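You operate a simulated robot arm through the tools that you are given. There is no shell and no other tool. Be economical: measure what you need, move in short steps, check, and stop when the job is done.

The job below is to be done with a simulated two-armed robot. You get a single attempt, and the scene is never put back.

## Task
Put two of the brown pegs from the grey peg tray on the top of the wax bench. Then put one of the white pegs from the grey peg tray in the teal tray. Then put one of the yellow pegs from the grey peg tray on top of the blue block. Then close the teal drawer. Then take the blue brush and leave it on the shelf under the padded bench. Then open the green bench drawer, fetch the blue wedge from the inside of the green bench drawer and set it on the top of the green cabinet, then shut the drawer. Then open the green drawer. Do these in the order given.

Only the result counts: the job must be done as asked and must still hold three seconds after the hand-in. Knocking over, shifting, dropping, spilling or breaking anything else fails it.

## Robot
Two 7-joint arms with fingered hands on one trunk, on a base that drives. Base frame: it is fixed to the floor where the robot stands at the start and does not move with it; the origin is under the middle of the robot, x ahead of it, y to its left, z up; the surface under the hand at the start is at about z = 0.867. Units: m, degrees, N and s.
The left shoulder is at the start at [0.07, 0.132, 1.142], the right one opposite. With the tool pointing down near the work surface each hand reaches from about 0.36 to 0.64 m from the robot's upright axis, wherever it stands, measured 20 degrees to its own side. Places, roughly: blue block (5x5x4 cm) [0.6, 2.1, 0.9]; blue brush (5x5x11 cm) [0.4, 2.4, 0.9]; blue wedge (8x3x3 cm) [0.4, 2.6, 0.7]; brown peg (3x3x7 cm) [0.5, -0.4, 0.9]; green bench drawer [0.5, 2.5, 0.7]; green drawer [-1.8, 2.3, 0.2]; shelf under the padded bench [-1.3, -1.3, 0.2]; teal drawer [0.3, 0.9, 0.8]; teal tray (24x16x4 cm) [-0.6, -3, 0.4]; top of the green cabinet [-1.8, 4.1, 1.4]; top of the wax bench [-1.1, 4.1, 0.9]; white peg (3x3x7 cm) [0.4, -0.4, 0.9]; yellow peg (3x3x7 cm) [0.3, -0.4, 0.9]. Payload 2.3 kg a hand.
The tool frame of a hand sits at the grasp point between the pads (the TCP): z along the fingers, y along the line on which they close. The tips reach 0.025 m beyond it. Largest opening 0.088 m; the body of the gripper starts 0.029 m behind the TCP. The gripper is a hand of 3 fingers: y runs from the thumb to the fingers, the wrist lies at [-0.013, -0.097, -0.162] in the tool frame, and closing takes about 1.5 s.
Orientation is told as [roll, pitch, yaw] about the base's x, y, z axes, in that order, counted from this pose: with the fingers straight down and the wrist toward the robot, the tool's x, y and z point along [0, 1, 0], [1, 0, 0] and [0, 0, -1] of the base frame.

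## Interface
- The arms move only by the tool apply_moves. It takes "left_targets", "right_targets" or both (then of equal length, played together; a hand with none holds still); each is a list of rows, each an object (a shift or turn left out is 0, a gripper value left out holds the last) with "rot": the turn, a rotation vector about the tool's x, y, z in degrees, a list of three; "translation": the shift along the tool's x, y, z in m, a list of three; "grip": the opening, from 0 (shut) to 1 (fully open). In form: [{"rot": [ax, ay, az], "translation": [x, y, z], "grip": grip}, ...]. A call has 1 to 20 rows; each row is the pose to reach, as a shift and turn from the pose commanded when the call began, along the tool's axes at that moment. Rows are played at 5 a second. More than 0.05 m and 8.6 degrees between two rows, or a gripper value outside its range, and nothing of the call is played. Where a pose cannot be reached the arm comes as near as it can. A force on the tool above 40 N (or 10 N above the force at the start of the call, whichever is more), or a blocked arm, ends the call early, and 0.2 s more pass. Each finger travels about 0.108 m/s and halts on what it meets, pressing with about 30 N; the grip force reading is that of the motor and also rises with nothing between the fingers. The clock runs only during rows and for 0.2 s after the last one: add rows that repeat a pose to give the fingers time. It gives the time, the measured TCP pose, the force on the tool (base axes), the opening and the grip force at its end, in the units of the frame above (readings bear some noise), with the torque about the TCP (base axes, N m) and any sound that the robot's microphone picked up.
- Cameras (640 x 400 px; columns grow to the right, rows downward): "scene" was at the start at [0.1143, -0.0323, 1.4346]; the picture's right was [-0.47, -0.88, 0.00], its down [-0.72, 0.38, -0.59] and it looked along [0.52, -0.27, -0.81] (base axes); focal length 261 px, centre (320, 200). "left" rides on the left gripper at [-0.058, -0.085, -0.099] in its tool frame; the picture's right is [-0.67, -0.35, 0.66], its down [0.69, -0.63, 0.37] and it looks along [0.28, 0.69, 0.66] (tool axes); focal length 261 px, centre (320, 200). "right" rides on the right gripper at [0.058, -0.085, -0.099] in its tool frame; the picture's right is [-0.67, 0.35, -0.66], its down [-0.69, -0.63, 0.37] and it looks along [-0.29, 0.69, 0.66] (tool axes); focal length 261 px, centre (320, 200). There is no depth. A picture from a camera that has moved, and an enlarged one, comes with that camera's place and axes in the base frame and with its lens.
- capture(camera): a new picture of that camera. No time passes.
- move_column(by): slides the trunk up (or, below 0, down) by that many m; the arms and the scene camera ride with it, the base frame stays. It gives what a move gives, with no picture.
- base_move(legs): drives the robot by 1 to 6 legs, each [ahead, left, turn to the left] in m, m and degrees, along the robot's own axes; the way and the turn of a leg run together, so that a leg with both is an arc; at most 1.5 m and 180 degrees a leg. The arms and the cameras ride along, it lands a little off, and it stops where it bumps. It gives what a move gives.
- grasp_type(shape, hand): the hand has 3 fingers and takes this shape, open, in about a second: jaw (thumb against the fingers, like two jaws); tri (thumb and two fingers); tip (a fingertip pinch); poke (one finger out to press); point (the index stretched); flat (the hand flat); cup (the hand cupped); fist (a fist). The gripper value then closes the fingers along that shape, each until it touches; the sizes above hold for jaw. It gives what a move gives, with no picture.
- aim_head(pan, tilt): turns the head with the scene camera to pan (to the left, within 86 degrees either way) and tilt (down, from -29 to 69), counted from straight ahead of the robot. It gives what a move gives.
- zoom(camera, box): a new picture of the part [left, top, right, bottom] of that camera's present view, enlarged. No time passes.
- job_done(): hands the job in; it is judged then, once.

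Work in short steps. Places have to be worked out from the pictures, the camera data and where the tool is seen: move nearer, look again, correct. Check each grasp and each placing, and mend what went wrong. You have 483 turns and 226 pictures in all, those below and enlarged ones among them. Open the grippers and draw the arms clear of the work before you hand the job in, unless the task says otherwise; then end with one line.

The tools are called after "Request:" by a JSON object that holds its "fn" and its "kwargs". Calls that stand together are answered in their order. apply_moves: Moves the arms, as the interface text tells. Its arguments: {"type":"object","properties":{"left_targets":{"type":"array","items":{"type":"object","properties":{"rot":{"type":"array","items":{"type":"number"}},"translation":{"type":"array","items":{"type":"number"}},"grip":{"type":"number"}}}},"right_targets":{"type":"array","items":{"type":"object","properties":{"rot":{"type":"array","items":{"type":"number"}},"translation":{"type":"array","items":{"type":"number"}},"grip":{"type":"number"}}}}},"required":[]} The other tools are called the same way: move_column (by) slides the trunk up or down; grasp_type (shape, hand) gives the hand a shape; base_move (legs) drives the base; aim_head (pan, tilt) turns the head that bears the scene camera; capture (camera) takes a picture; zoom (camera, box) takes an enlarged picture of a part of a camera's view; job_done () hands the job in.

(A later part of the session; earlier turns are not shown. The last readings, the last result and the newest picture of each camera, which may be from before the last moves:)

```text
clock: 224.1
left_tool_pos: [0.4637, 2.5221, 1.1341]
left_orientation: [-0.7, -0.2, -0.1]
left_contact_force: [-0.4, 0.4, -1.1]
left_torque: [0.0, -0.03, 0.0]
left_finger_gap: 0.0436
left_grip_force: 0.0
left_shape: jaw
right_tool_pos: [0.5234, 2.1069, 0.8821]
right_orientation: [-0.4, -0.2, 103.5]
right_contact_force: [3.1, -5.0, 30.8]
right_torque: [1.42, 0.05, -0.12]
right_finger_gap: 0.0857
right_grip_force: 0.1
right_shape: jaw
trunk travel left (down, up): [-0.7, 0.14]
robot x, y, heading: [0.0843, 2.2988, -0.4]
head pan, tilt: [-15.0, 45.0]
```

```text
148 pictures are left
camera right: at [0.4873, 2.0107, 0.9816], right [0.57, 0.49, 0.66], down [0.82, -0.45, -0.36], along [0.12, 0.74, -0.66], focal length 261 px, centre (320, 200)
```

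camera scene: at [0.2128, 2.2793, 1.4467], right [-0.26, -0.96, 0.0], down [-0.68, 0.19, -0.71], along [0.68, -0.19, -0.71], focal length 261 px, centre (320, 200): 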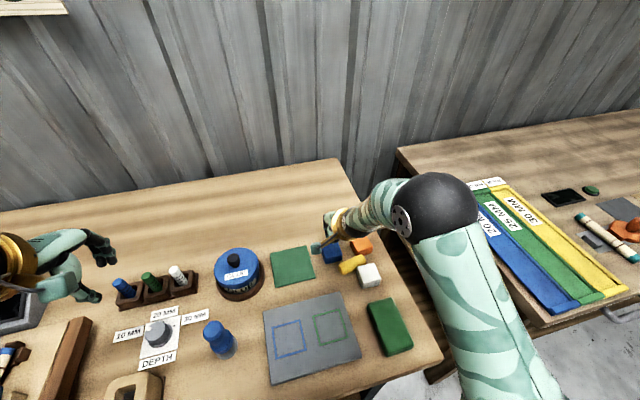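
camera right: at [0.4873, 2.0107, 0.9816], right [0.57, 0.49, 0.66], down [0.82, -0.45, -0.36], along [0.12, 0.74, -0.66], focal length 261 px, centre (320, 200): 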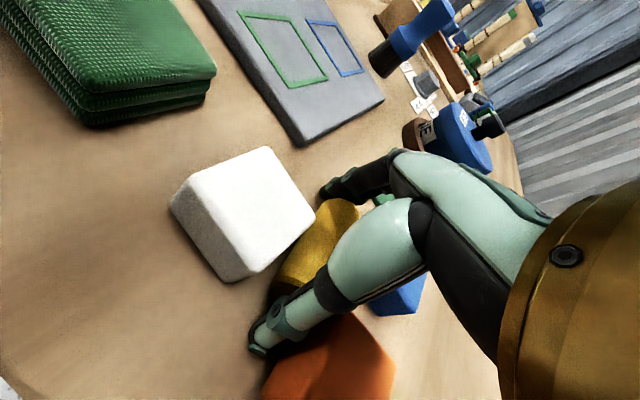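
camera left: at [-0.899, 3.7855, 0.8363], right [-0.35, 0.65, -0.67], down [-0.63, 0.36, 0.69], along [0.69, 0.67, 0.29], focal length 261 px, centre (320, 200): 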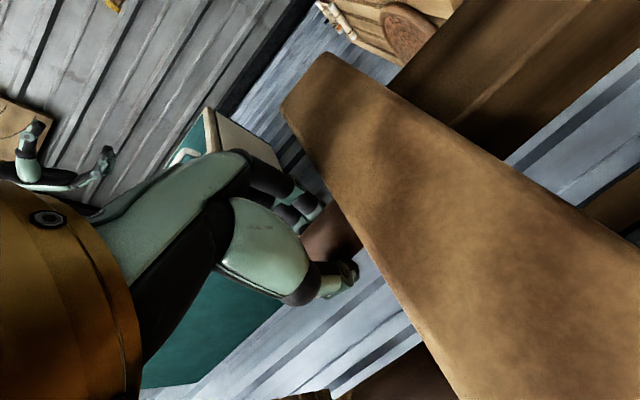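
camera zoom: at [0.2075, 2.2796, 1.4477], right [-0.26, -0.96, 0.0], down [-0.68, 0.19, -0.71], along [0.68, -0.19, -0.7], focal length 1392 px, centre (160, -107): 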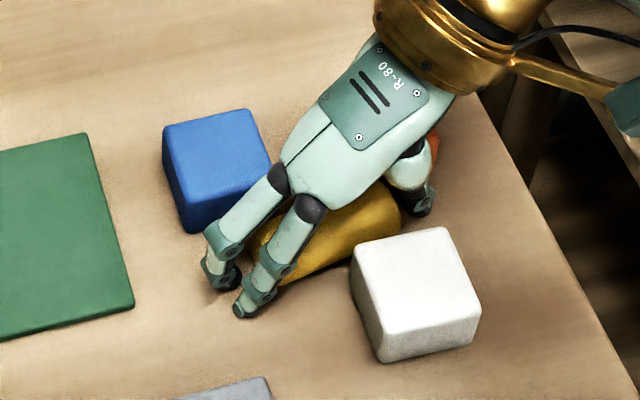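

The 30 N load is at the finger side, so the fingertips touch the bench: its top is really ≈0.858. I'll lift 4 mm and close gently on the peg's ends.

Request:
{"fn": "apply_moves", "kwargs": {"right_targets": [{"translation": [0, 0, -0.006]}, {"translation": [0, 0, -0.006]}, {"translation": [0, 0, -0.006], "grip": 0.85}, {"translation": [0, 0, -0.006], "grip": 0.75}, {"translation": [0, 0, -0.006], "grip": 0.6}, {"translation": [0, 0, -0.006], "grip": 0.5}, {"translation": [0, 0, -0.006]}, {"translation": [0, 0, -0.006]}]}}

Request:
{"fn": "zoom", "kwargs": {"camera": "scene", "box": [290, 220, 410, 295]}}

```text
clock: 225.9
left_tool_pos: [0.4649, 2.5215, 1.1317]
left_orientation: [-0.7, -0.1, -0.2]
left_contact_force: [-0.1, 0.8, 0.0]
left_torque: [-0.02, -0.02, 0.0]
left_finger_gap: 0.0438
left_grip_force: 0.1
left_shape: jaw
right_tool_pos: [0.5237, 2.1065, 0.8853]
right_orientation: [0.0, -0.1, 103.7]
right_contact_force: [-0.6, -1.5, 7.7]
right_torque: [-0.31, -0.01, -0.01]
right_finger_gap: 0.0444
right_grip_force: 30.3
right_shape: jaw
trunk travel left (down, up): [-0.7, 0.14]
robot x, y, heading: [0.0839, 2.3023, 0.1]
head pan, tilt: [-15.0, 45.0]
```

```text
5.33 times, centred on (350, 258) of scene
camera zoom: at [0.2107, 2.2794, 1.4469], right [-0.26, -0.96, 0.0], down [-0.68, 0.19, -0.71], along [0.68, -0.19, -0.71], focal length 1392 px, centre (160, -107)
```

zoom: 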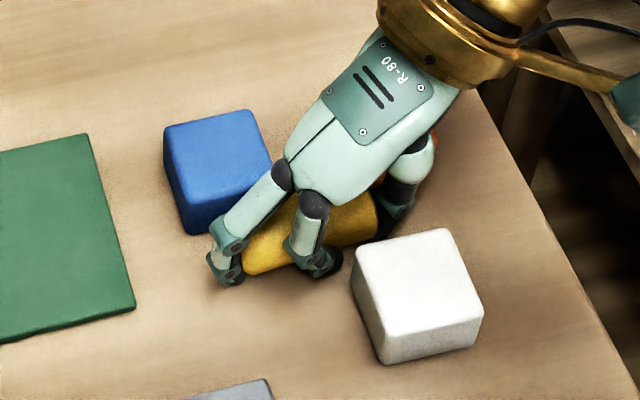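

One finger went past the side of the peg; the other is at its end. Rather than lift, I'll slide the peg along its own axis, out of the gap into the free area.

Request:
{"fn": "apply_moves", "kwargs": {"right_targets": [{"translation": [0, 0.01, -0.002]}, {"translation": [0, 0.02, -0.002]}, {"translation": [0, 0.03, -0.002]}, {"translation": [0, 0.04, -0.002]}, {"translation": [0, 0.05, -0.002]}, {"translation": [0, 0.05, -0.002]}]}}

Request:
{"fn": "zoom", "kwargs": {"camera": "scene", "box": [290, 220, 410, 295]}}

```text
clock: 227.3
left_tool_pos: [0.4679, 2.5204, 1.1322]
left_orientation: [-0.6, 0.0, 0.0]
left_contact_force: [-0.6, -0.5, 0.3]
left_torque: [0.02, 0.02, -0.01]
left_finger_gap: 0.0434
left_grip_force: 0.1
left_shape: jaw
right_tool_pos: [0.5131, 2.1531, 0.887]
right_orientation: [0.0, -0.1, 103.6]
right_contact_force: [0.2, -4.8, -0.3]
right_torque: [-0.04, -0.02, -0.08]
right_finger_gap: 0.0439
right_grip_force: 30.2
right_shape: jaw
trunk travel left (down, up): [-0.7, 0.14]
robot x, y, heading: [0.0845, 2.2958, -0.3]
head pan, tilt: [-15.0, 45.0]
```

```text
5.33 times, centred on (350, 258) of scene
camera zoom: at [0.2131, 2.2775, 1.4467], right [-0.27, -0.96, 0.0], down [-0.68, 0.19, -0.71], along [0.68, -0.19, -0.71], focal length 1392 px, centre (160, -107)
```

zoom: 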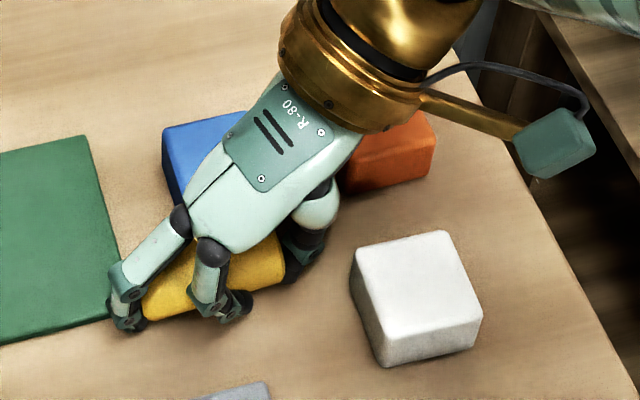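

The peg is out in the open. I'll open slightly and lift off straight up.

Request:
{"fn": "apply_moves", "kwargs": {"right_targets": [{"grip": 0.53}, {"grip": 0.56, "translation": [0, -0.002, -0.002]}, {"grip": 0.6, "translation": [0, -0.004, -0.006]}, {"translation": [0, -0.004, -0.02], "grip": 0.65}, {"translation": [0, -0.004, -0.05]}, {"translation": [0, -0.004, -0.09]}, {"translation": [0, -0.004, -0.13]}, {"translation": [0, -0.004, -0.17]}, {"translation": [0, -0.004, -0.2]}, {"translation": [0, -0.004, -0.2]}]}}

Request:
{"fn": "capture", "kwargs": {"camera": "right"}}

Request:
{"fn": "zoom", "kwargs": {"camera": "scene", "box": [270, 215, 430, 315]}}

```text
clock: 229.5
left_tool_pos: [0.4664, 2.5222, 1.1314]
left_orientation: [-0.7, 0.1, 0.0]
left_contact_force: [-0.1, 0.6, 1.3]
left_torque: [0.03, 0.01, -0.03]
left_finger_gap: 0.0437
left_grip_force: 0.1
left_shape: jaw
right_tool_pos: [0.5158, 2.1489, 1.0882]
right_orientation: [0.0, 0.0, 103.7]
right_contact_force: [0.0, -0.4, -0.2]
right_torque: [0.0, -0.01, -0.03]
right_finger_gap: 0.012
right_grip_force: 30.4
right_shape: jaw
trunk travel left (down, up): [-0.7, 0.14]
robot x, y, heading: [0.0839, 2.2985, -0.2]
head pan, tilt: [-15.0, 45.0]
```

```text
145 pictures are left
camera right: at [0.4809, 2.0534, 1.1879], right [0.57, 0.5, 0.66], down [0.81, -0.45, -0.37], along [0.11, 0.74, -0.66], focal length 261 px, centre (320, 200)
```

right: 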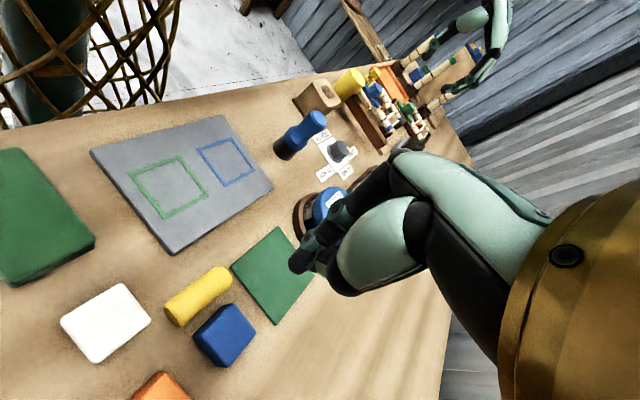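

```text
4.00 times, centred on (350, 265) of scene
camera zoom: at [0.213, 2.279, 1.4467], right [-0.26, -0.96, 0.0], down [-0.68, 0.19, -0.71], along [0.68, -0.19, -0.71], focal length 1044 px, centre (200, -60)
```

zoom: 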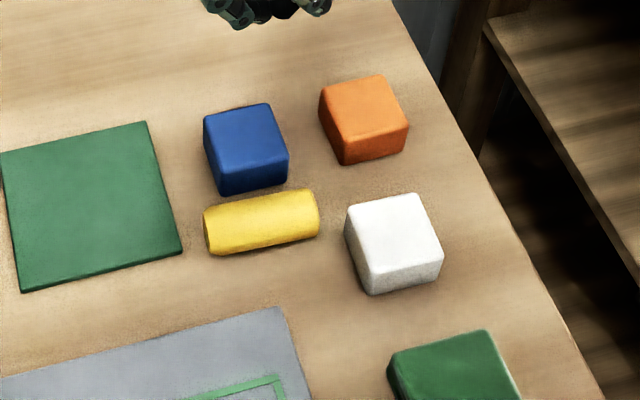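

The peg now lies free in front of the blue block and nothing else shifted. But the right hand reads shut (0.012), so I'll command it open to test.

Request:
{"fn": "apply_moves", "kwargs": {"right_targets": [{"grip": 0.8}, {"grip": 0.8}, {"grip": 0.8}, {"grip": 0.8}, {"grip": 0.8}]}}

```text
clock: 230.7
left_tool_pos: [0.467, 2.5222, 1.1314]
left_orientation: [-0.7, 0.0, -0.1]
left_contact_force: [0.2, 0.0, -0.3]
left_torque: [-0.01, 0.01, 0.0]
left_finger_gap: 0.0437
left_grip_force: 0.0
left_shape: jaw
right_tool_pos: [0.5164, 2.1495, 1.0872]
right_orientation: [0.0, -0.2, 103.7]
right_contact_force: [-0.1, 0.5, 0.0]
right_torque: [0.02, -0.03, 0.01]
right_finger_gap: 0.07
right_grip_force: 0.2
right_shape: jaw
trunk travel left (down, up): [-0.7, 0.14]
robot x, y, heading: [0.0858, 2.3005, 0.2]
head pan, tilt: [-15.0, 45.0]
```

The hand opens normally (0.07). The peg now lies along y, centred at (0.521, 2.154), about 1.6 cm in front of the blue block. I'll use the left hand, which held well before: grip it across, then stand it upright with the hand pointing forward. I'll strafe right 0.30 m first.

Request:
{"fn": "base_move", "kwargs": {"legs": [[0, -0.3, 0]]}}

Request:
{"fn": "aim_head", "kwargs": {"pan": 10, "tilt": 50}}

Request:
{"fn": "capture", "kwargs": {"camera": "scene"}}

Request:
{"fn": "capture", "kwargs": {"camera": "left"}}

```text
clock: 232.7
left_tool_pos: [0.4657, 2.2277, 1.1309]
left_orientation: [-0.8, 0.1, 0.1]
left_contact_force: [-0.4, -0.2, 0.8]
left_torque: [-0.02, 0.04, -0.02]
left_finger_gap: 0.0436
left_grip_force: 0.1
left_shape: jaw
right_tool_pos: [0.5158, 1.8554, 1.0878]
right_orientation: [0.0, 0.1, 103.9]
right_contact_force: [0.4, 0.3, -0.2]
right_torque: [-0.03, 0.01, 0.0]
right_finger_gap: 0.0699
right_grip_force: 0.0
right_shape: jaw
trunk travel left (down, up): [-0.7, 0.14]
robot x, y, heading: [0.0818, 2.0011, 0.1]
head pan, tilt: [-15.0, 45.0]
```

```text
clock: 233.6
left_tool_pos: [0.4653, 2.2265, 1.1319]
left_orientation: [-0.6, 0.1, 0.2]
left_contact_force: [-0.2, -0.3, -0.1]
left_torque: [-0.01, -0.03, -0.01]
left_finger_gap: 0.0439
left_grip_force: 0.1
left_shape: jaw
right_tool_pos: [0.5146, 1.8535, 1.0895]
right_orientation: [0.0, -0.1, 103.9]
right_contact_force: [0.2, 0.2, -0.5]
right_torque: [0.03, 0.0, -0.03]
right_finger_gap: 0.0701
right_grip_force: 0.1
right_shape: jaw
trunk travel left (down, up): [-0.7, 0.14]
robot x, y, heading: [0.0812, 2.0012, -0.3]
head pan, tilt: [10.0, 50.0]
```

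```text
143 pictures are left
camera scene: at [0.2088, 2.0169, 1.4398], right [0.17, -0.99, 0.0], down [-0.76, -0.13, -0.64], along [0.63, 0.11, -0.77], focal length 261 px, centre (320, 200)
```

scene: 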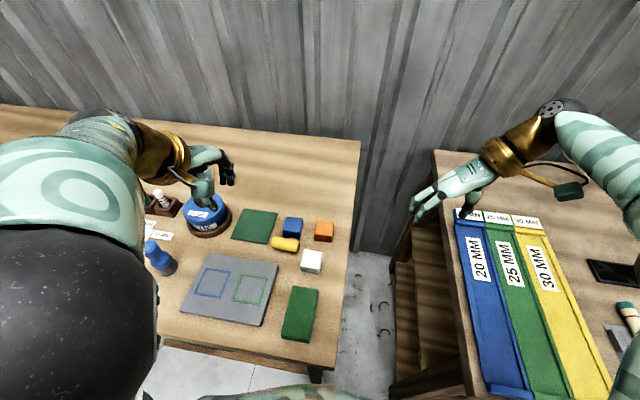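

```text
142 pictures are left
camera left: at [0.3797, 2.1698, 1.2313], right [-0.35, -0.68, -0.65], down [-0.63, 0.68, -0.37], along [0.69, 0.28, -0.66], focal length 261 px, centre (320, 200)
```

left: 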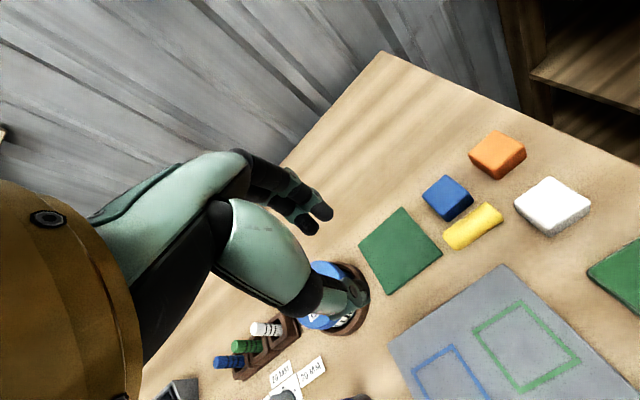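

The left wrist view confirms the peg at (0.519, 2.153) and the plate corner at (0.467, 2.16). I'll position the left hand at (0.5085, 2.152) with a 0.053 opening and come down to z≈0.93.

Request:
{"fn": "apply_moves", "kwargs": {"left_targets": [{"translation": [-0.03, 0.015, 0.01], "grip": 0.605}, {"translation": [-0.06, 0.035, 0.03]}, {"translation": [-0.075, 0.043, 0.06]}, {"translation": [-0.075, 0.043, 0.1]}, {"translation": [-0.075, 0.043, 0.14]}, {"translation": [-0.075, 0.043, 0.18]}, {"translation": [-0.075, 0.043, 0.2]}, {"translation": [-0.075, 0.043, 0.2]}]}}

Request:
{"fn": "capture", "kwargs": {"camera": "left"}}

Request:
{"fn": "zoom", "kwargs": {"camera": "scene", "box": [210, 190, 370, 290]}}

```text
clock: 235.4
left_tool_pos: [0.5064, 2.1498, 0.931]
left_orientation: [-0.8, 0.1, 0.5]
left_contact_force: [0.2, 0.6, 0.5]
left_torque: [0.0, 0.0, 0.01]
left_finger_gap: 0.053
left_grip_force: 0.0
left_shape: jaw
left hand out of reach, approached as far as the arm can: row 1
right_tool_pos: [0.5141, 1.8544, 1.0877]
right_orientation: [0.1, -0.1, 103.8]
right_contact_force: [-0.5, 0.3, 0.7]
right_torque: [0.02, -0.01, 0.0]
right_finger_gap: 0.0703
right_grip_force: 0.0
right_shape: jaw
trunk travel left (down, up): [-0.7, 0.14]
robot x, y, heading: [0.085, 2.0005, -0.1]
head pan, tilt: [10.0, 50.0]
```

```text
141 pictures are left
camera left: at [0.4232, 2.0942, 1.0304], right [-0.34, -0.68, -0.65], down [-0.64, 0.68, -0.38], along [0.69, 0.28, -0.67], focal length 261 px, centre (320, 200)
```

left: 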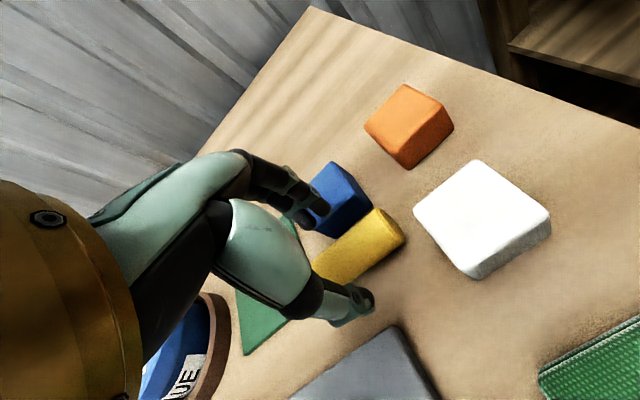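

```text
4.00 times, centred on (290, 240) of scene
camera zoom: at [0.2084, 2.0171, 1.4399], right [0.17, -0.99, 0.0], down [-0.75, -0.13, -0.64], along [0.63, 0.11, -0.77], focal length 1044 px, centre (440, 40)
```

zoom: 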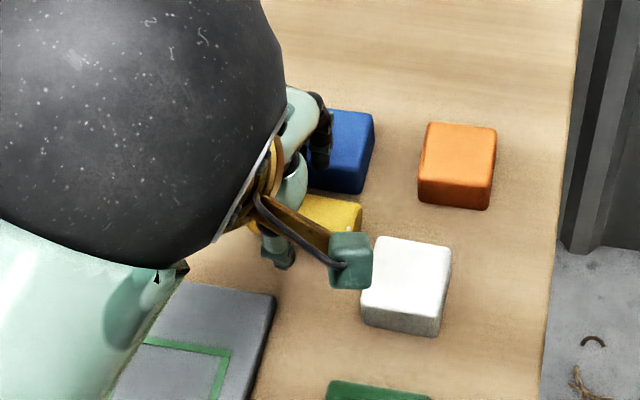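

The fingers look aligned with the gap. I'll descend slowly to z≈0.887.

Request:
{"fn": "apply_moves", "kwargs": {"left_targets": [{"translation": [0.001, 0.001, 0.01]}, {"translation": [0.001, 0.001, 0.02]}, {"translation": [0.001, 0.001, 0.028]}, {"translation": [0.001, 0.001, 0.036]}, {"translation": [0.001, 0.001, 0.043]}, {"translation": [0.001, 0.001, 0.043]}]}}

Request:
{"fn": "capture", "kwargs": {"camera": "left"}}

```text
clock: 236.5
left_tool_pos: [0.5122, 2.1503, 0.8948]
left_orientation: [-0.9, -0.8, 0.3]
left_contact_force: [0.2, -0.6, 0.8]
left_torque: [-0.01, -0.01, 0.03]
left_finger_gap: 0.0528
left_grip_force: 0.1
left_shape: jaw
right_tool_pos: [0.5155, 1.8549, 1.0876]
right_orientation: [0.2, -0.2, 103.8]
right_contact_force: [1.0, -0.3, -0.3]
right_torque: [0.02, 0.0, 0.0]
right_finger_gap: 0.0702
right_grip_force: 0.1
right_shape: jaw
trunk travel left (down, up): [-0.7, 0.14]
robot x, y, heading: [0.0856, 2.0006, -0.5]
head pan, tilt: [10.0, 50.0]
stopped in row 5 (left hand): the force on the tool passed its limit at 46 N (the readings are from after the stop); the commanded pose is now the measured one
```

```text
139 pictures are left
camera left: at [0.4255, 2.0944, 0.9934], right [-0.34, -0.68, -0.65], down [-0.63, 0.68, -0.38], along [0.7, 0.28, -0.66], focal length 261 px, centre (320, 200)
```

left: 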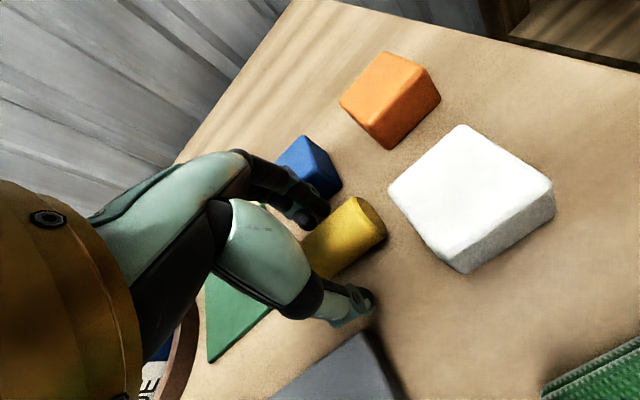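

It was stopped by a 46 N touch at z≈0.89, but the fingers now straddle the peg. I'll try lowering a few millimetres more, gently.

Request:
{"fn": "apply_moves", "kwargs": {"left_targets": [{"translation": [0, 0, 0.002]}, {"translation": [0, 0, 0.004]}, {"translation": [0, 0, 0.006]}, {"translation": [0, 0, 0.006]}]}}

Request:
{"fn": "zoom", "kwargs": {"camera": "left", "box": [240, 120, 440, 345]}}

```text
clock: 237.5
left_tool_pos: [0.5117, 2.1503, 0.8901]
left_orientation: [-0.8, -0.8, 0.2]
left_contact_force: [0.4, 0.6, -0.6]
left_torque: [-0.02, 0.0, 0.01]
left_finger_gap: 0.053
left_grip_force: 0.1
left_shape: jaw
right_tool_pos: [0.5146, 1.8545, 1.0885]
right_orientation: [0.0, -0.1, 103.8]
right_contact_force: [0.3, -0.6, -0.6]
right_torque: [0.0, -0.03, -0.01]
right_finger_gap: 0.0704
right_grip_force: 0.0
right_shape: jaw
trunk travel left (down, up): [-0.7, 0.14]
robot x, y, heading: [0.0826, 2.0028, -0.1]
head pan, tilt: [10.0, 50.0]
```

```text
1.78 times, centred on (340, 232) of left
camera zoom: at [0.4246, 2.0938, 0.9888], right [-0.34, -0.68, -0.65], down [-0.63, 0.68, -0.38], along [0.7, 0.28, -0.66], focal length 463 px, centre (284, 142)
```

zoom: 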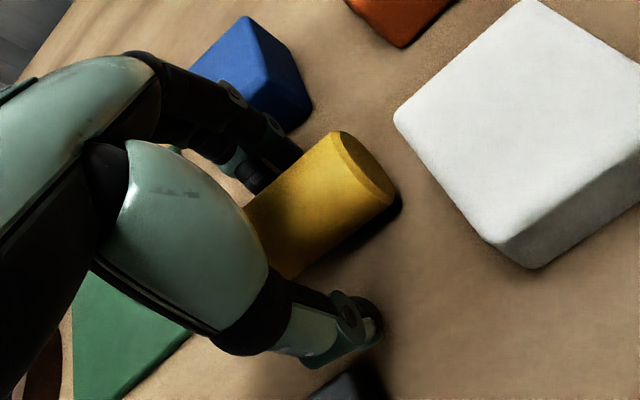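

The fingers are between block and peg, no force. I'll close.

Request:
{"fn": "apply_moves", "kwargs": {"left_targets": [{"grip": 0.4}, {"grip": 0.2}, {"grip": 0.0}, {"grip": 0.0}, {"grip": 0.0}, {"grip": 0.0}, {"grip": 0.0}, {"grip": 0.0}]}}

Request:
{"fn": "capture", "kwargs": {"camera": "left"}}

```text
clock: 239.3
left_tool_pos: [0.5123, 2.1497, 0.8899]
left_orientation: [-0.8, -0.7, 0.3]
left_contact_force: [0.3, -0.8, 0.5]
left_torque: [-0.04, 0.01, 0.0]
left_finger_gap: 0.0234
left_grip_force: 29.4
left_shape: jaw
right_tool_pos: [0.5156, 1.8542, 1.0869]
right_orientation: [0.0, -0.1, 103.8]
right_contact_force: [-0.1, 0.1, -0.3]
right_torque: [-0.01, -0.02, -0.01]
right_finger_gap: 0.0704
right_grip_force: 0.1
right_shape: jaw
trunk travel left (down, up): [-0.7, 0.14]
robot x, y, heading: [0.0875, 2.004, -0.2]
head pan, tilt: [10.0, 50.0]
```

```text
137 pictures are left
camera left: at [0.4254, 2.094, 0.9886], right [-0.34, -0.68, -0.65], down [-0.63, 0.68, -0.38], along [0.7, 0.28, -0.66], focal length 261 px, centre (320, 200)
```

left: 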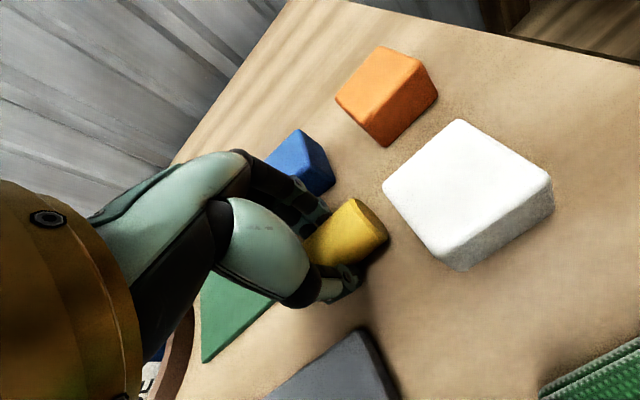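

Solid grip (0.0234). I'll lift slowly, then swing the hand to point forward so the peg is upright.

Request:
{"fn": "apply_moves", "kwargs": {"left_targets": [{"translation": [0, -0.002, -0.02]}, {"translation": [0, -0.004, -0.05]}, {"translation": [0, -0.006, -0.08]}, {"translation": [0, -0.008, -0.11]}, {"translation": [0, -0.02, -0.14]}, {"translation": [0, -0.04, -0.17]}, {"translation": [0, -0.06, -0.2]}, {"translation": [0, -0.06, -0.2]}]}}

Request:
{"fn": "apply_moves", "kwargs": {"left_targets": [{"rot": [-4.9, 4.9, 4.9]}, {"rot": [-9.8, 9.8, 9.8]}, {"rot": [-14.7, 14.7, 14.7]}, {"rot": [-19.6, 19.6, 19.6]}, {"rot": [-24.5, 24.5, 24.5]}, {"rot": [-29.4, 29.4, 29.4]}, {"rot": [-34.3, 34.3, 34.3]}, {"rot": [-39.2, 39.2, 39.2]}, {"rot": [-44.1, 44.1, 44.1]}, {"rot": [-49, 49, 49]}, {"rot": [-53.9, 53.9, 53.9]}, {"rot": [-58.8, 58.8, 58.8]}, {"rot": [-63.7, 63.7, 63.7]}, {"rot": [-68.6, 68.6, 68.6]}, {"rot": [-69.3, 69.3, 69.3]}, {"rot": [-69.3, 69.3, 69.3]}]}}

Request:
{"fn": "capture", "kwargs": {"camera": "scene"}}

Request:
{"fn": "capture", "kwargs": {"camera": "left"}}

```text
clock: 241.1
left_tool_pos: [0.4682, 2.1462, 1.0496]
left_orientation: [-1.6, 0.9, -0.5]
left_contact_force: [-0.1, 0.2, 0.0]
left_torque: [0.03, 0.02, -0.01]
left_finger_gap: 0.0237
left_grip_force: 30.3
left_shape: jaw
left hand out of reach, approached as far as the arm can: row 6, 7, 8
right_tool_pos: [0.5152, 1.8547, 1.0882]
right_orientation: [0.0, 0.0, 103.7]
right_contact_force: [0.0, -0.7, 0.0]
right_torque: [0.0, 0.0, -0.05]
right_finger_gap: 0.07
right_grip_force: 0.0
right_shape: jaw
trunk travel left (down, up): [-0.7, 0.14]
robot x, y, heading: [0.0826, 2.0021, -0.1]
head pan, tilt: [10.0, 50.0]
```

```text
clock: 244.5
left_tool_pos: [0.4692, 2.1485, 1.0504]
left_orientation: [90.8, -0.8, -90.0]
left_contact_force: [-1.1, 0.6, 0.6]
left_torque: [0.0, -0.02, 0.01]
left_finger_gap: 0.0235
left_grip_force: 29.7
left_shape: jaw
left hand out of reach, approached as far as the arm can: row 4, 5, 6, 7, 8, 9, 10, 11, 12, 13
right_tool_pos: [0.5145, 1.8544, 1.0877]
right_orientation: [0.0, -0.1, 103.8]
right_contact_force: [-0.5, 0.1, -0.2]
right_torque: [0.01, -0.04, -0.02]
right_finger_gap: 0.0701
right_grip_force: 0.0
right_shape: jaw
trunk travel left (down, up): [-0.7, 0.14]
robot x, y, heading: [0.0838, 2.0051, -0.3]
head pan, tilt: [10.0, 50.0]
```

```text
136 pictures are left
camera scene: at [0.2088, 2.0175, 1.4398], right [0.17, -0.99, 0.0], down [-0.76, -0.13, -0.64], along [0.63, 0.11, -0.77], focal length 261 px, centre (320, 200)
```

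scene: 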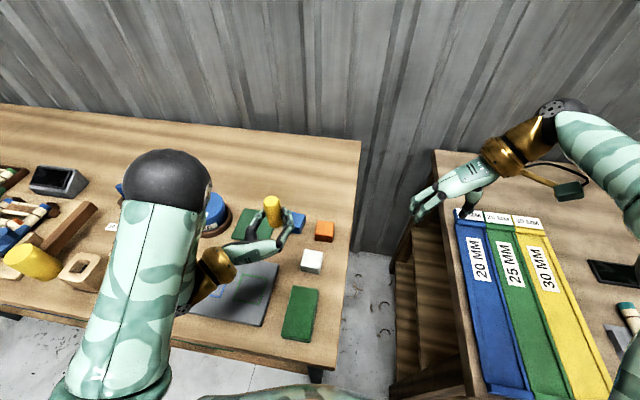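

```text
135 pictures are left
camera left: at [0.3705, 2.2343, 0.9892], right [0.66, 0.34, -0.67], down [0.36, 0.64, 0.68], along [0.66, -0.69, 0.3], focal length 261 px, centre (320, 200)
```

left: 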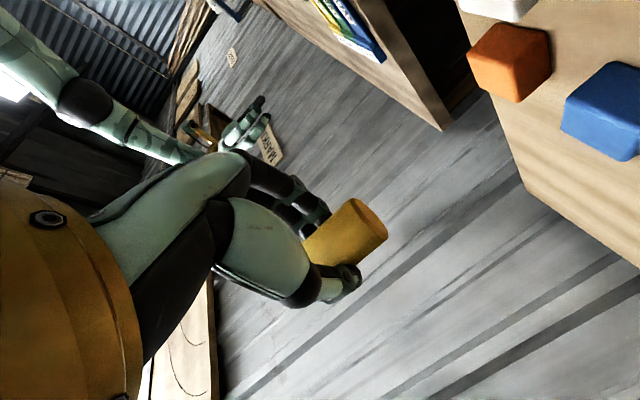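

The peg is upright in the left hand. The block centre is ≈(0.568, 2.153) with its top ≈0.90. I'll move forward over the block and down to about z 0.96, then check.

Request:
{"fn": "apply_moves", "kwargs": {"left_targets": [{"translation": [0, -0.001, 0.03]}, {"translation": [0, -0.002, 0.06]}, {"translation": [0, -0.004, 0.098]}, {"translation": [-0.03, -0.004, 0.098]}, {"translation": [-0.06, -0.004, 0.098]}, {"translation": [-0.085, -0.004, 0.098]}, {"translation": [-0.085, -0.004, 0.098]}]}}

Request:
{"fn": "zoom", "kwargs": {"camera": "scene", "box": [130, 160, 350, 298]}}

Request:
{"fn": "capture", "kwargs": {"camera": "left"}}

```text
clock: 246.1
left_tool_pos: [0.5688, 2.1507, 0.9671]
left_orientation: [90.8, -0.8, -89.8]
left_contact_force: [0.4, 0.3, 0.5]
left_torque: [0.02, 0.0, 0.01]
left_finger_gap: 0.0233
left_grip_force: 29.8
left_shape: jaw
right_tool_pos: [0.5145, 1.8544, 1.0883]
right_orientation: [0.0, -0.2, 103.8]
right_contact_force: [-0.9, -0.2, 0.0]
right_torque: [0.02, -0.01, 0.01]
right_finger_gap: 0.0706
right_grip_force: 0.0
right_shape: jaw
trunk travel left (down, up): [-0.7, 0.14]
robot x, y, heading: [0.0799, 2.0016, -0.2]
head pan, tilt: [10.0, 50.0]
```

```text
2.90 times, centred on (240, 229) of scene
camera zoom: at [0.2087, 2.0174, 1.4398], right [0.17, -0.99, 0.0], down [-0.76, -0.13, -0.64], along [0.63, 0.11, -0.77], focal length 756 px, centre (552, 116)
```

zoom: 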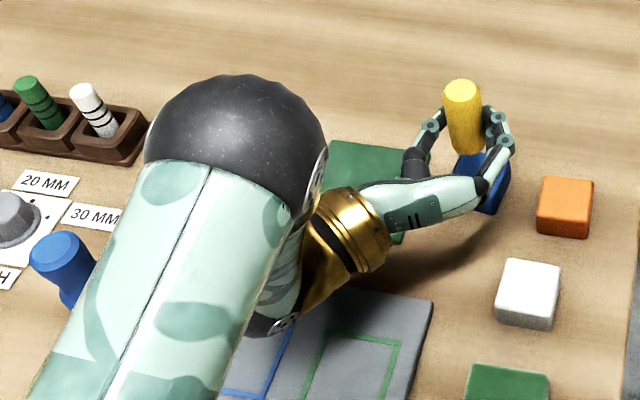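

```text
133 pictures are left
camera left: at [0.4695, 2.2353, 0.9059], right [0.66, 0.34, -0.67], down [0.35, 0.64, 0.68], along [0.66, -0.69, 0.3], focal length 261 px, centre (320, 200)
```

left: 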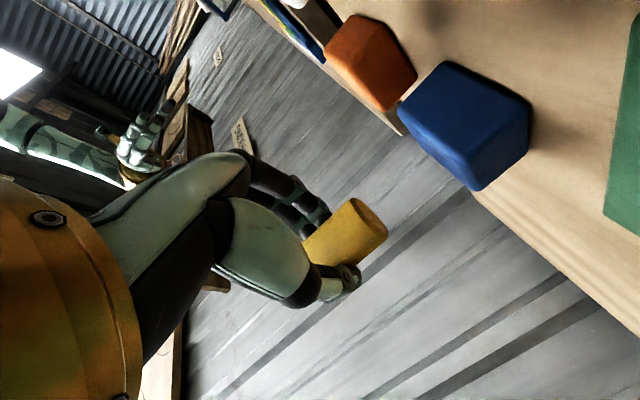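

The wrist camera hangs below the hand and would come close to the grey plate. I'll turn the hand 15° clockwise about the vertical, so the camera sits over bare bench between plate and green card.

Request:
{"fn": "apply_moves", "kwargs": {"left_targets": [{"rot": [-5, 0, 0]}, {"rot": [-10, 0, 0]}, {"rot": [-15, 0, 0]}, {"rot": [-15, 0, 0]}]}}

Request:
{"fn": "capture", "kwargs": {"camera": "left"}}

Request:
{"fn": "zoom", "kwargs": {"camera": "scene", "box": [250, 170, 350, 233]}}

```text
clock: 247.1
left_tool_pos: [0.5694, 2.1498, 0.9658]
left_orientation: [90.9, -0.5, -104.9]
left_contact_force: [-0.4, -0.6, -0.8]
left_torque: [0.0, 0.01, 0.02]
left_finger_gap: 0.0233
left_grip_force: 30.2
left_shape: jaw
right_tool_pos: [0.5146, 1.854, 1.0883]
right_orientation: [0.1, -0.1, 103.9]
right_contact_force: [0.9, 0.0, -0.5]
right_torque: [-0.01, 0.05, 0.05]
right_finger_gap: 0.07
right_grip_force: 0.0
right_shape: jaw
trunk travel left (down, up): [-0.7, 0.14]
robot x, y, heading: [0.0874, 2.0, -0.4]
head pan, tilt: [10.0, 50.0]
```

```text
132 pictures are left
camera left: at [0.4954, 2.2578, 0.9048], right [0.73, 0.16, -0.66], down [0.51, 0.52, 0.69], along [0.46, -0.84, 0.3], focal length 261 px, centre (320, 200)
```

left: 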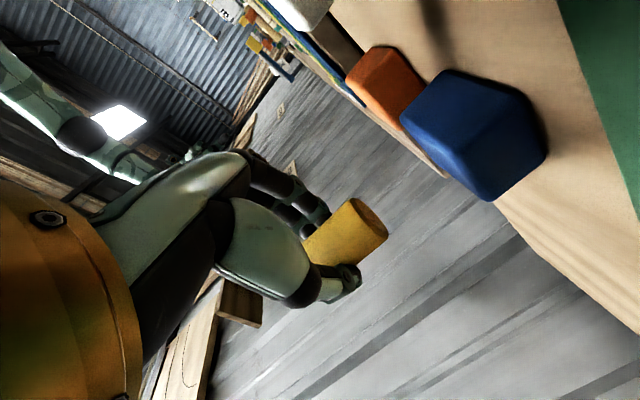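

```text
6.35 times, centred on (300, 202) of scene
camera zoom: at [0.2089, 2.0174, 1.4398], right [0.17, -0.99, 0.0], down [-0.76, -0.13, -0.64], along [0.63, 0.11, -0.77], focal length 1657 px, centre (447, 190)
```

zoom: 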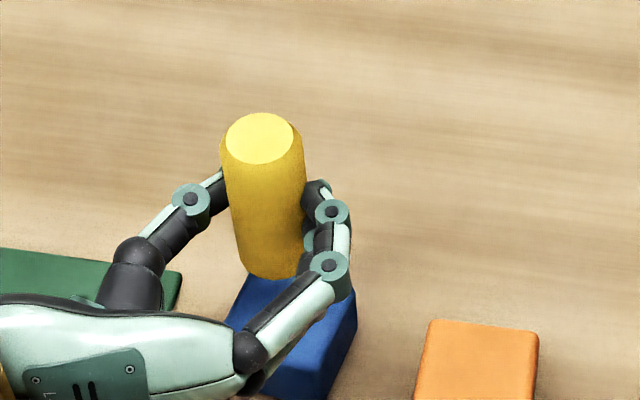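

From the side view, the block top is ≈0.888 and its centre ≈(0.574, 2.153). I'll nudge 3 mm and lower slowly, watching the force.

Request:
{"fn": "apply_moves", "kwargs": {"left_targets": [{"translation": [-0.01, -0.003, 0.001]}, {"translation": [-0.02, -0.003, 0.001]}, {"translation": [-0.026, -0.003, 0.001]}, {"translation": [-0.032, -0.003, 0.001]}, {"translation": [-0.032, -0.003, 0.001]}]}}

Request:
{"fn": "capture", "kwargs": {"camera": "left"}}

```text
clock: 248.3
left_tool_pos: [0.5707, 2.1522, 0.9373]
left_orientation: [91.4, -0.2, -104.7]
left_contact_force: [6.6, 5.8, 27.0]
left_torque: [3.6, 1.66, -1.26]
left_finger_gap: 0.0235
left_grip_force: 30.2
left_shape: jaw
right_tool_pos: [0.5126, 1.8521, 1.0894]
right_orientation: [-0.1, -0.1, 103.9]
right_contact_force: [0.2, -0.7, 0.1]
right_torque: [0.01, 0.0, 0.01]
right_finger_gap: 0.0702
right_grip_force: 0.1
right_shape: jaw
trunk travel left (down, up): [-0.7, 0.14]
robot x, y, heading: [0.0804, 2.0036, -0.0]
head pan, tilt: [10.0, 50.0]
```

```text
130 pictures are left
camera left: at [0.4978, 2.2596, 0.8755], right [0.74, 0.16, -0.66], down [0.5, 0.52, 0.69], along [0.45, -0.84, 0.3], focal length 261 px, centre (320, 200)
```

left: 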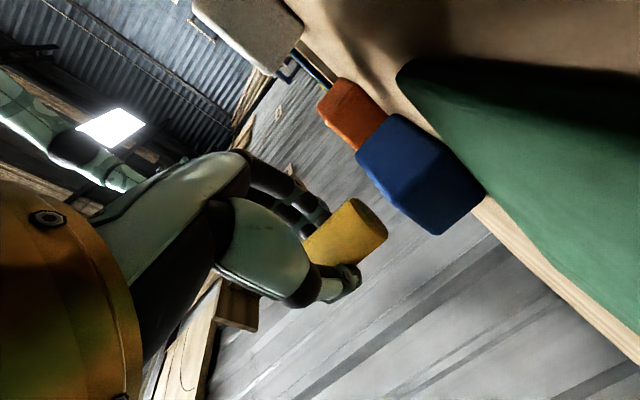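

The load (27 N) is at the wrist camera mount, which touches down before the peg does. I'll raise, and re-orient so the camera is on top: back to pointing down, then roll the other way with the hand pointing forward-right.

Request:
{"fn": "apply_moves", "kwargs": {"left_targets": [{"translation": [0.03, 0, 0]}, {"translation": [0.07, 0, 0], "rot": [5, 0, 0]}, {"translation": [0.11, 0, -0.02], "rot": [10, 0, 0]}, {"translation": [0.12, 0, -0.06], "rot": [15, 0, 0]}, {"translation": [0.12, 0, -0.1], "rot": [15, 0, 0]}, {"translation": [0.12, 0, -0.1], "rot": [15, 0, 0]}]}}

Request:
{"fn": "apply_moves", "kwargs": {"left_targets": [{"rot": [4.9, -4.9, -4.9]}, {"rot": [9.8, -9.8, -9.8]}, {"rot": [14.7, -14.7, -14.7]}, {"rot": [19.6, -19.6, -19.6]}, {"rot": [24.5, -24.5, -24.5]}, {"rot": [29.4, -29.4, -29.4]}, {"rot": [34.3, -34.3, -34.3]}, {"rot": [39.2, -39.2, -39.2]}, {"rot": [44.1, -44.1, -44.1]}, {"rot": [49, -49, -49]}, {"rot": [53.9, -53.9, -53.9]}, {"rot": [58.8, -58.8, -58.8]}, {"rot": [63.7, -63.7, -63.7]}, {"rot": [68.6, -68.6, -68.6]}, {"rot": [69.3, -69.3, -69.3]}, {"rot": [69.3, -69.3, -69.3]}]}}

```text
clock: 249.7
left_tool_pos: [0.474, 2.1827, 1.056]
left_orientation: [90.9, -0.7, -89.9]
left_contact_force: [-0.4, -0.2, -0.4]
left_torque: [-0.02, 0.02, 0.03]
left_finger_gap: 0.0233
left_grip_force: 30.1
left_shape: jaw
right_tool_pos: [0.515, 1.8531, 1.0878]
right_orientation: [0.2, -0.1, 103.8]
right_contact_force: [-0.1, 0.0, 0.1]
right_torque: [-0.03, -0.03, 0.02]
right_finger_gap: 0.0704
right_grip_force: 0.0
right_shape: jaw
trunk travel left (down, up): [-0.7, 0.14]
robot x, y, heading: [0.0842, 2.0018, -0.2]
head pan, tilt: [10.0, 50.0]
```

```text
clock: 253.1
left_tool_pos: [0.4728, 2.18, 1.0524]
left_orientation: [-0.8, -0.6, 0.3]
left_contact_force: [0.0, -0.5, -0.2]
left_torque: [0.0, -0.02, 0.03]
left_finger_gap: 0.0236
left_grip_force: 29.9
left_shape: jaw
left hand out of reach, approached as far as the arm can: row 2, 3, 4, 5, 6, 7, 8, 9, 10
right_tool_pos: [0.5132, 1.8554, 1.0892]
right_orientation: [0.0, -0.1, 103.8]
right_contact_force: [0.0, 0.4, -0.1]
right_torque: [0.02, 0.01, 0.02]
right_finger_gap: 0.0699
right_grip_force: 0.1
right_shape: jaw
trunk travel left (down, up): [-0.7, 0.14]
robot x, y, heading: [0.0818, 2.0047, -0.1]
head pan, tilt: [10.0, 50.0]
```

Now rotate to the "camera on top, pointing forward-right" pose (98° about the combined axis).

Request:
{"fn": "apply_moves", "kwargs": {"left_targets": [{"rot": [-2.93, -7.07, -2.93]}, {"rot": [-5.86, -14.14, -5.86]}, {"rot": [-8.79, -21.2, -8.79]}, {"rot": [-11.7, -28.3, -11.7]}, {"rot": [-14.65, -35.4, -14.65]}, {"rot": [-17.6, -42.4, -17.6]}, {"rot": [-20.5, -49.5, -20.5]}, {"rot": [-23.4, -56.6, -23.4]}, {"rot": [-26.4, -63.6, -26.4]}, {"rot": [-29.3, -70.7, -29.3]}, {"rot": [-32.2, -77.8, -32.2]}, {"rot": [-35.2, -84.9, -35.2]}, {"rot": [-35.2, -84.9, -35.2]}]}}

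Request:
{"fn": "capture", "kwargs": {"camera": "scene"}}

Request:
{"fn": "capture", "kwargs": {"camera": "left"}}

```text
clock: 255.9
left_tool_pos: [0.4762, 2.1817, 1.0494]
left_orientation: [-91.3, 0.0, 45.1]
left_contact_force: [-0.7, 0.5, -0.1]
left_torque: [0.04, 0.0, -0.03]
left_finger_gap: 0.0233
left_grip_force: 29.9
left_shape: jaw
left hand out of reach, approached as far as the arm can: row 7, 8, 9, 10, 11, 12, 13
right_tool_pos: [0.5135, 1.8553, 1.0889]
right_orientation: [0.0, -0.1, 103.9]
right_contact_force: [-1.0, 0.5, 0.0]
right_torque: [0.02, -0.01, 0.0]
right_finger_gap: 0.0703
right_grip_force: 0.1
right_shape: jaw
trunk travel left (down, up): [-0.7, 0.14]
robot x, y, heading: [0.0799, 2.0032, -0.3]
head pan, tilt: [10.0, 50.0]
```

```text
129 pictures are left
camera scene: at [0.2085, 2.0177, 1.4398], right [0.17, -0.99, 0.0], down [-0.75, -0.13, -0.64], along [0.63, 0.11, -0.77], focal length 261 px, centre (320, 200)
```

scene: 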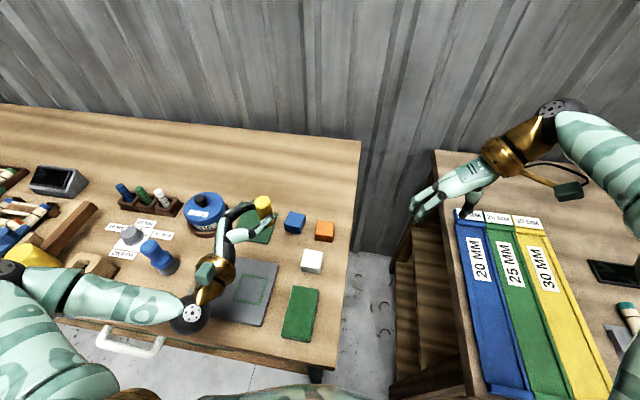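

```text
128 pictures are left
camera left: at [0.3449, 2.1932, 1.1041], right [0.21, -0.7, 0.68], down [-0.17, -0.71, -0.68], along [0.96, 0.02, -0.27], focal length 261 px, centre (320, 200)
```

left: 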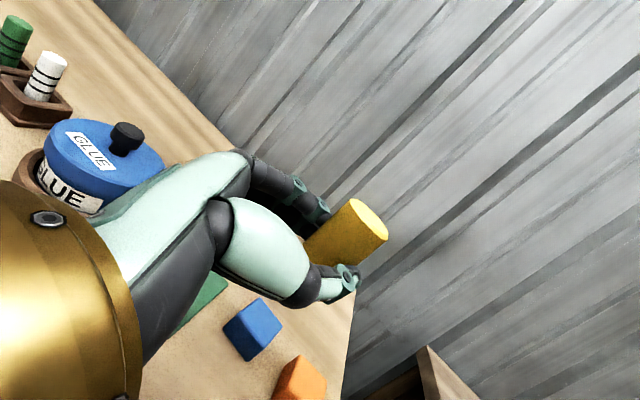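

The camera is on top and the peg stands upright. To keep the forearm clear of the bench items I'll strafe right 0.10 m, then bring the hand to (0.574, 2.153) at height.

Request:
{"fn": "base_move", "kwargs": {"legs": [[0, -0.1, 0]]}}

Request:
{"fn": "apply_moves", "kwargs": {"left_targets": [{"translation": [0, 0.03, 0.004]}, {"translation": [0, 0.06, 0.008]}, {"translation": [0, 0.09, 0.013]}, {"translation": [0, 0.121, 0.018]}, {"translation": [0.03, 0.121, 0.018]}, {"translation": [0.06, 0.121, 0.018]}, {"translation": [0.06, 0.121, 0.018]}]}}

Request:
{"fn": "capture", "kwargs": {"camera": "scene"}}

Request:
{"fn": "capture", "kwargs": {"camera": "left"}}

```text
clock: 257.1
left_tool_pos: [0.4757, 2.0865, 1.0483]
left_orientation: [-91.1, 0.1, 45.2]
left_contact_force: [1.4, -0.2, -0.6]
left_torque: [-0.01, -0.03, 0.01]
left_finger_gap: 0.0233
left_grip_force: 29.9
left_shape: jaw
right_tool_pos: [0.5139, 1.7576, 1.089]
right_orientation: [0.1, 0.1, 104.0]
right_contact_force: [1.0, 0.2, -0.1]
right_torque: [-0.04, -0.01, -0.01]
right_finger_gap: 0.0703
right_grip_force: 0.1
right_shape: jaw
trunk travel left (down, up): [-0.7, 0.14]
robot x, y, heading: [0.0807, 1.9065, -0.2]
head pan, tilt: [10.0, 50.0]
```

```text
clock: 258.7
left_tool_pos: [0.5774, 2.1543, 0.991]
left_orientation: [-91.1, 0.0, 45.0]
left_contact_force: [0.1, 0.4, -1.2]
left_torque: [0.0, 0.03, -0.01]
left_finger_gap: 0.0235
left_grip_force: 29.6
left_shape: jaw
right_tool_pos: [0.5142, 1.7552, 1.0885]
right_orientation: [0.1, -0.1, 103.8]
right_contact_force: [-0.4, 0.1, 0.0]
right_torque: [0.0, 0.0, -0.01]
right_finger_gap: 0.0702
right_grip_force: 0.0
right_shape: jaw
trunk travel left (down, up): [-0.7, 0.14]
robot x, y, heading: [0.0822, 1.9012, -0.3]
head pan, tilt: [10.0, 50.0]
```

```text
127 pictures are left
camera scene: at [0.2082, 1.919, 1.4398], right [0.17, -0.99, 0.0], down [-0.75, -0.13, -0.64], along [0.63, 0.11, -0.77], focal length 261 px, centre (320, 200)
```

scene: 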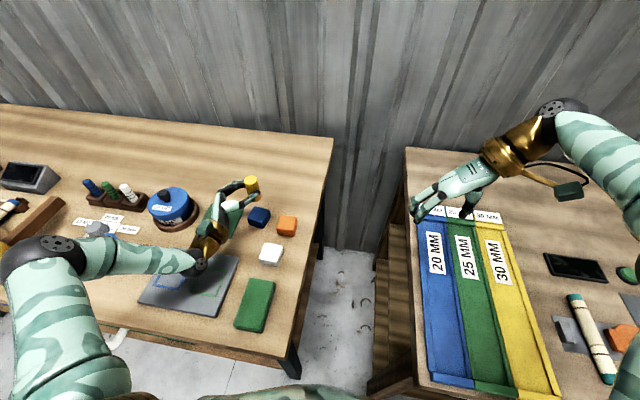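

```text
126 pictures are left
camera left: at [0.4462, 2.1654, 1.0463], right [0.21, -0.7, 0.68], down [-0.18, -0.71, -0.68], along [0.96, 0.02, -0.27], focal length 261 px, centre (320, 200)
```

left: 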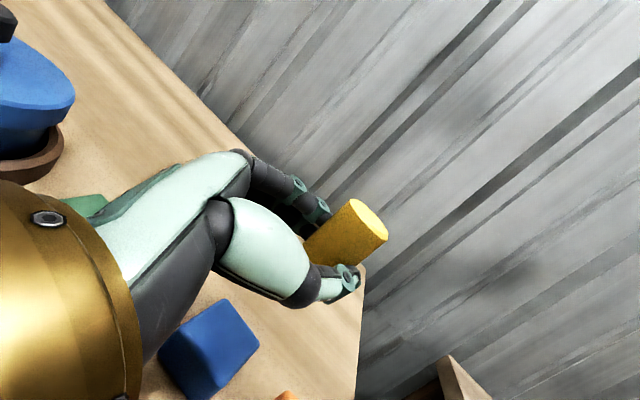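

The forearm sits rather near the brush. I'll shift the base another 0.1 m right, so the arm stretches straighter, and bring the hand back over the block.

Request:
{"fn": "base_move", "kwargs": {"legs": [[-0.03, -0.1, 0]]}}

Request:
{"fn": "apply_moves", "kwargs": {"left_targets": [{"translation": [0, 0.025, -0.015]}, {"translation": [0, 0.05, -0.03]}, {"translation": [0, 0.07, -0.04]}, {"translation": [0, 0.087, -0.05]}, {"translation": [0, 0.087, -0.05]}]}}

Request:
{"fn": "aim_head", "kwargs": {"pan": 25, "tilt": 45}}

Request:
{"fn": "capture", "kwargs": {"camera": "scene"}}

```text
clock: 259.9
left_tool_pos: [0.5471, 2.0537, 0.9907]
left_orientation: [-91.2, 0.1, 45.2]
left_contact_force: [-0.7, 0.1, 0.2]
left_torque: [0.0, 0.0, 0.01]
left_finger_gap: 0.0233
left_grip_force: 29.7
left_shape: jaw
right_tool_pos: [0.4841, 1.6574, 1.0872]
right_orientation: [0.1, 0.1, 103.9]
right_contact_force: [0.1, 0.0, -0.2]
right_torque: [-0.03, 0.02, -0.04]
right_finger_gap: 0.0703
right_grip_force: 0.0
right_shape: jaw
trunk travel left (down, up): [-0.7, 0.14]
robot x, y, heading: [0.0534, 1.8061, -0.2]
head pan, tilt: [10.0, 50.0]
```

```text
clock: 261.1
left_tool_pos: [0.5738, 2.1478, 0.9896]
left_orientation: [-91.0, 0.0, 45.2]
left_contact_force: [0.0, 1.2, -0.9]
left_torque: [0.01, 0.01, 0.0]
left_finger_gap: 0.0232
left_grip_force: 30.1
left_shape: jaw
right_tool_pos: [0.4842, 1.6539, 1.0881]
right_orientation: [0.0, -0.1, 104.0]
right_contact_force: [-0.1, 0.7, 0.1]
right_torque: [-0.03, -0.02, -0.02]
right_finger_gap: 0.07
right_grip_force: 0.2
right_shape: jaw
trunk travel left (down, up): [-0.7, 0.14]
robot x, y, heading: [0.0503, 1.8026, -0.1]
head pan, tilt: [10.0, 50.0]
```

```text
clock: 261.8
left_tool_pos: [0.5742, 2.1476, 0.9917]
left_orientation: [-91.1, 0.0, 45.1]
left_contact_force: [-0.5, 0.3, -0.6]
left_torque: [-0.01, 0.02, -0.04]
left_finger_gap: 0.0232
left_grip_force: 30.2
left_shape: jaw
right_tool_pos: [0.4848, 1.6541, 1.089]
right_orientation: [0.0, -0.1, 103.9]
right_contact_force: [1.2, -0.5, 0.1]
right_torque: [0.0, 0.04, 0.01]
right_finger_gap: 0.0702
right_grip_force: 0.1
right_shape: jaw
trunk travel left (down, up): [-0.7, 0.14]
robot x, y, heading: [0.0477, 1.7998, -0.1]
head pan, tilt: [25.0, 45.0]
```

```text
125 pictures are left
camera scene: at [0.1758, 1.8381, 1.4467], right [0.42, -0.91, 0.0], down [-0.64, -0.3, -0.71], along [0.64, 0.3, -0.71], focal length 261 px, centre (320, 200)
```

scene: 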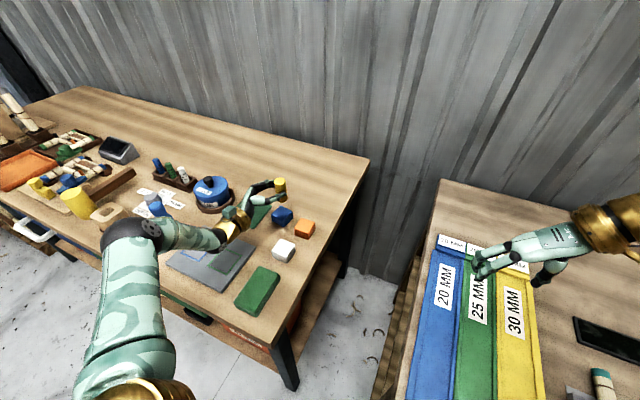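

Clearance to the brush is now ~0.17 m. I'll lower gradually over the block, with a 4 mm shift in y.

Request:
{"fn": "apply_moves", "kwargs": {"left_targets": [{"translation": [0.02, 0.003, -0.003]}, {"translation": [0.035, 0.003, -0.003]}, {"translation": [0.045, 0.003, -0.003]}, {"translation": [0.045, 0.003, -0.003]}]}}

Request:
{"fn": "zoom", "kwargs": {"camera": "scene", "box": [220, 160, 330, 230]}}

Request:
{"fn": "capture", "kwargs": {"camera": "left"}}

```text
clock: 262.8
left_tool_pos: [0.5728, 2.1518, 0.9447]
left_orientation: [-91.1, -0.1, 45.1]
left_contact_force: [0.9, -0.1, -1.0]
left_torque: [-0.01, -0.01, 0.0]
left_finger_gap: 0.0232
left_grip_force: 30.0
left_shape: jaw
right_tool_pos: [0.4831, 1.6548, 1.0885]
right_orientation: [-0.1, -0.2, 104.0]
right_contact_force: [0.6, -0.1, 0.2]
right_torque: [-0.02, -0.01, 0.0]
right_finger_gap: 0.0701
right_grip_force: 0.0
right_shape: jaw
trunk travel left (down, up): [-0.7, 0.14]
robot x, y, heading: [0.0512, 1.8015, -0.2]
head pan, tilt: [25.0, 45.0]
```

```text
5.71 times, centred on (275, 195) of scene
camera zoom: at [0.1758, 1.8383, 1.4467], right [0.42, -0.91, 0.0], down [-0.64, -0.3, -0.71], along [0.64, 0.3, -0.71], focal length 1491 px, centre (577, 229)
```

zoom: 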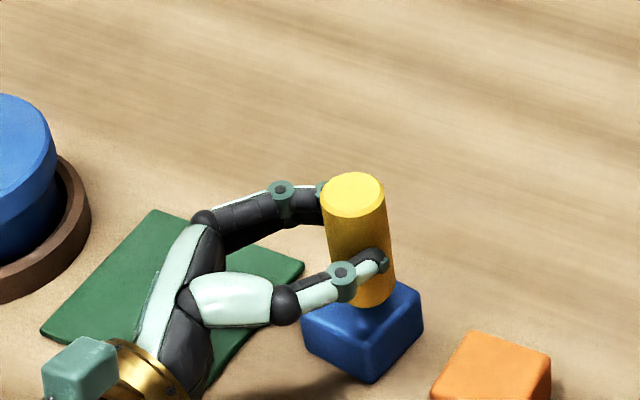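

```text
123 pictures are left
camera left: at [0.4417, 2.1626, 1.0], right [0.21, -0.7, 0.68], down [-0.17, -0.71, -0.68], along [0.96, 0.02, -0.27], focal length 261 px, centre (320, 200)
```

left: 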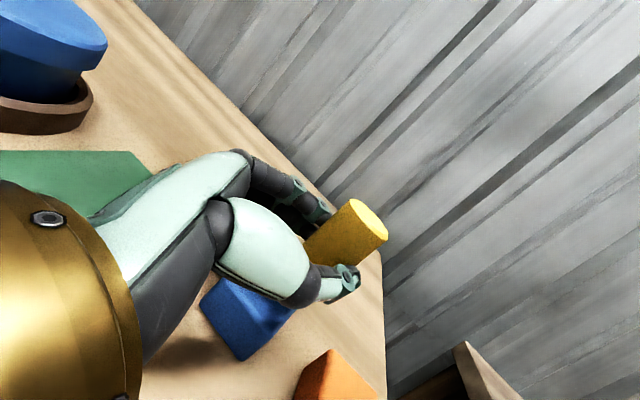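

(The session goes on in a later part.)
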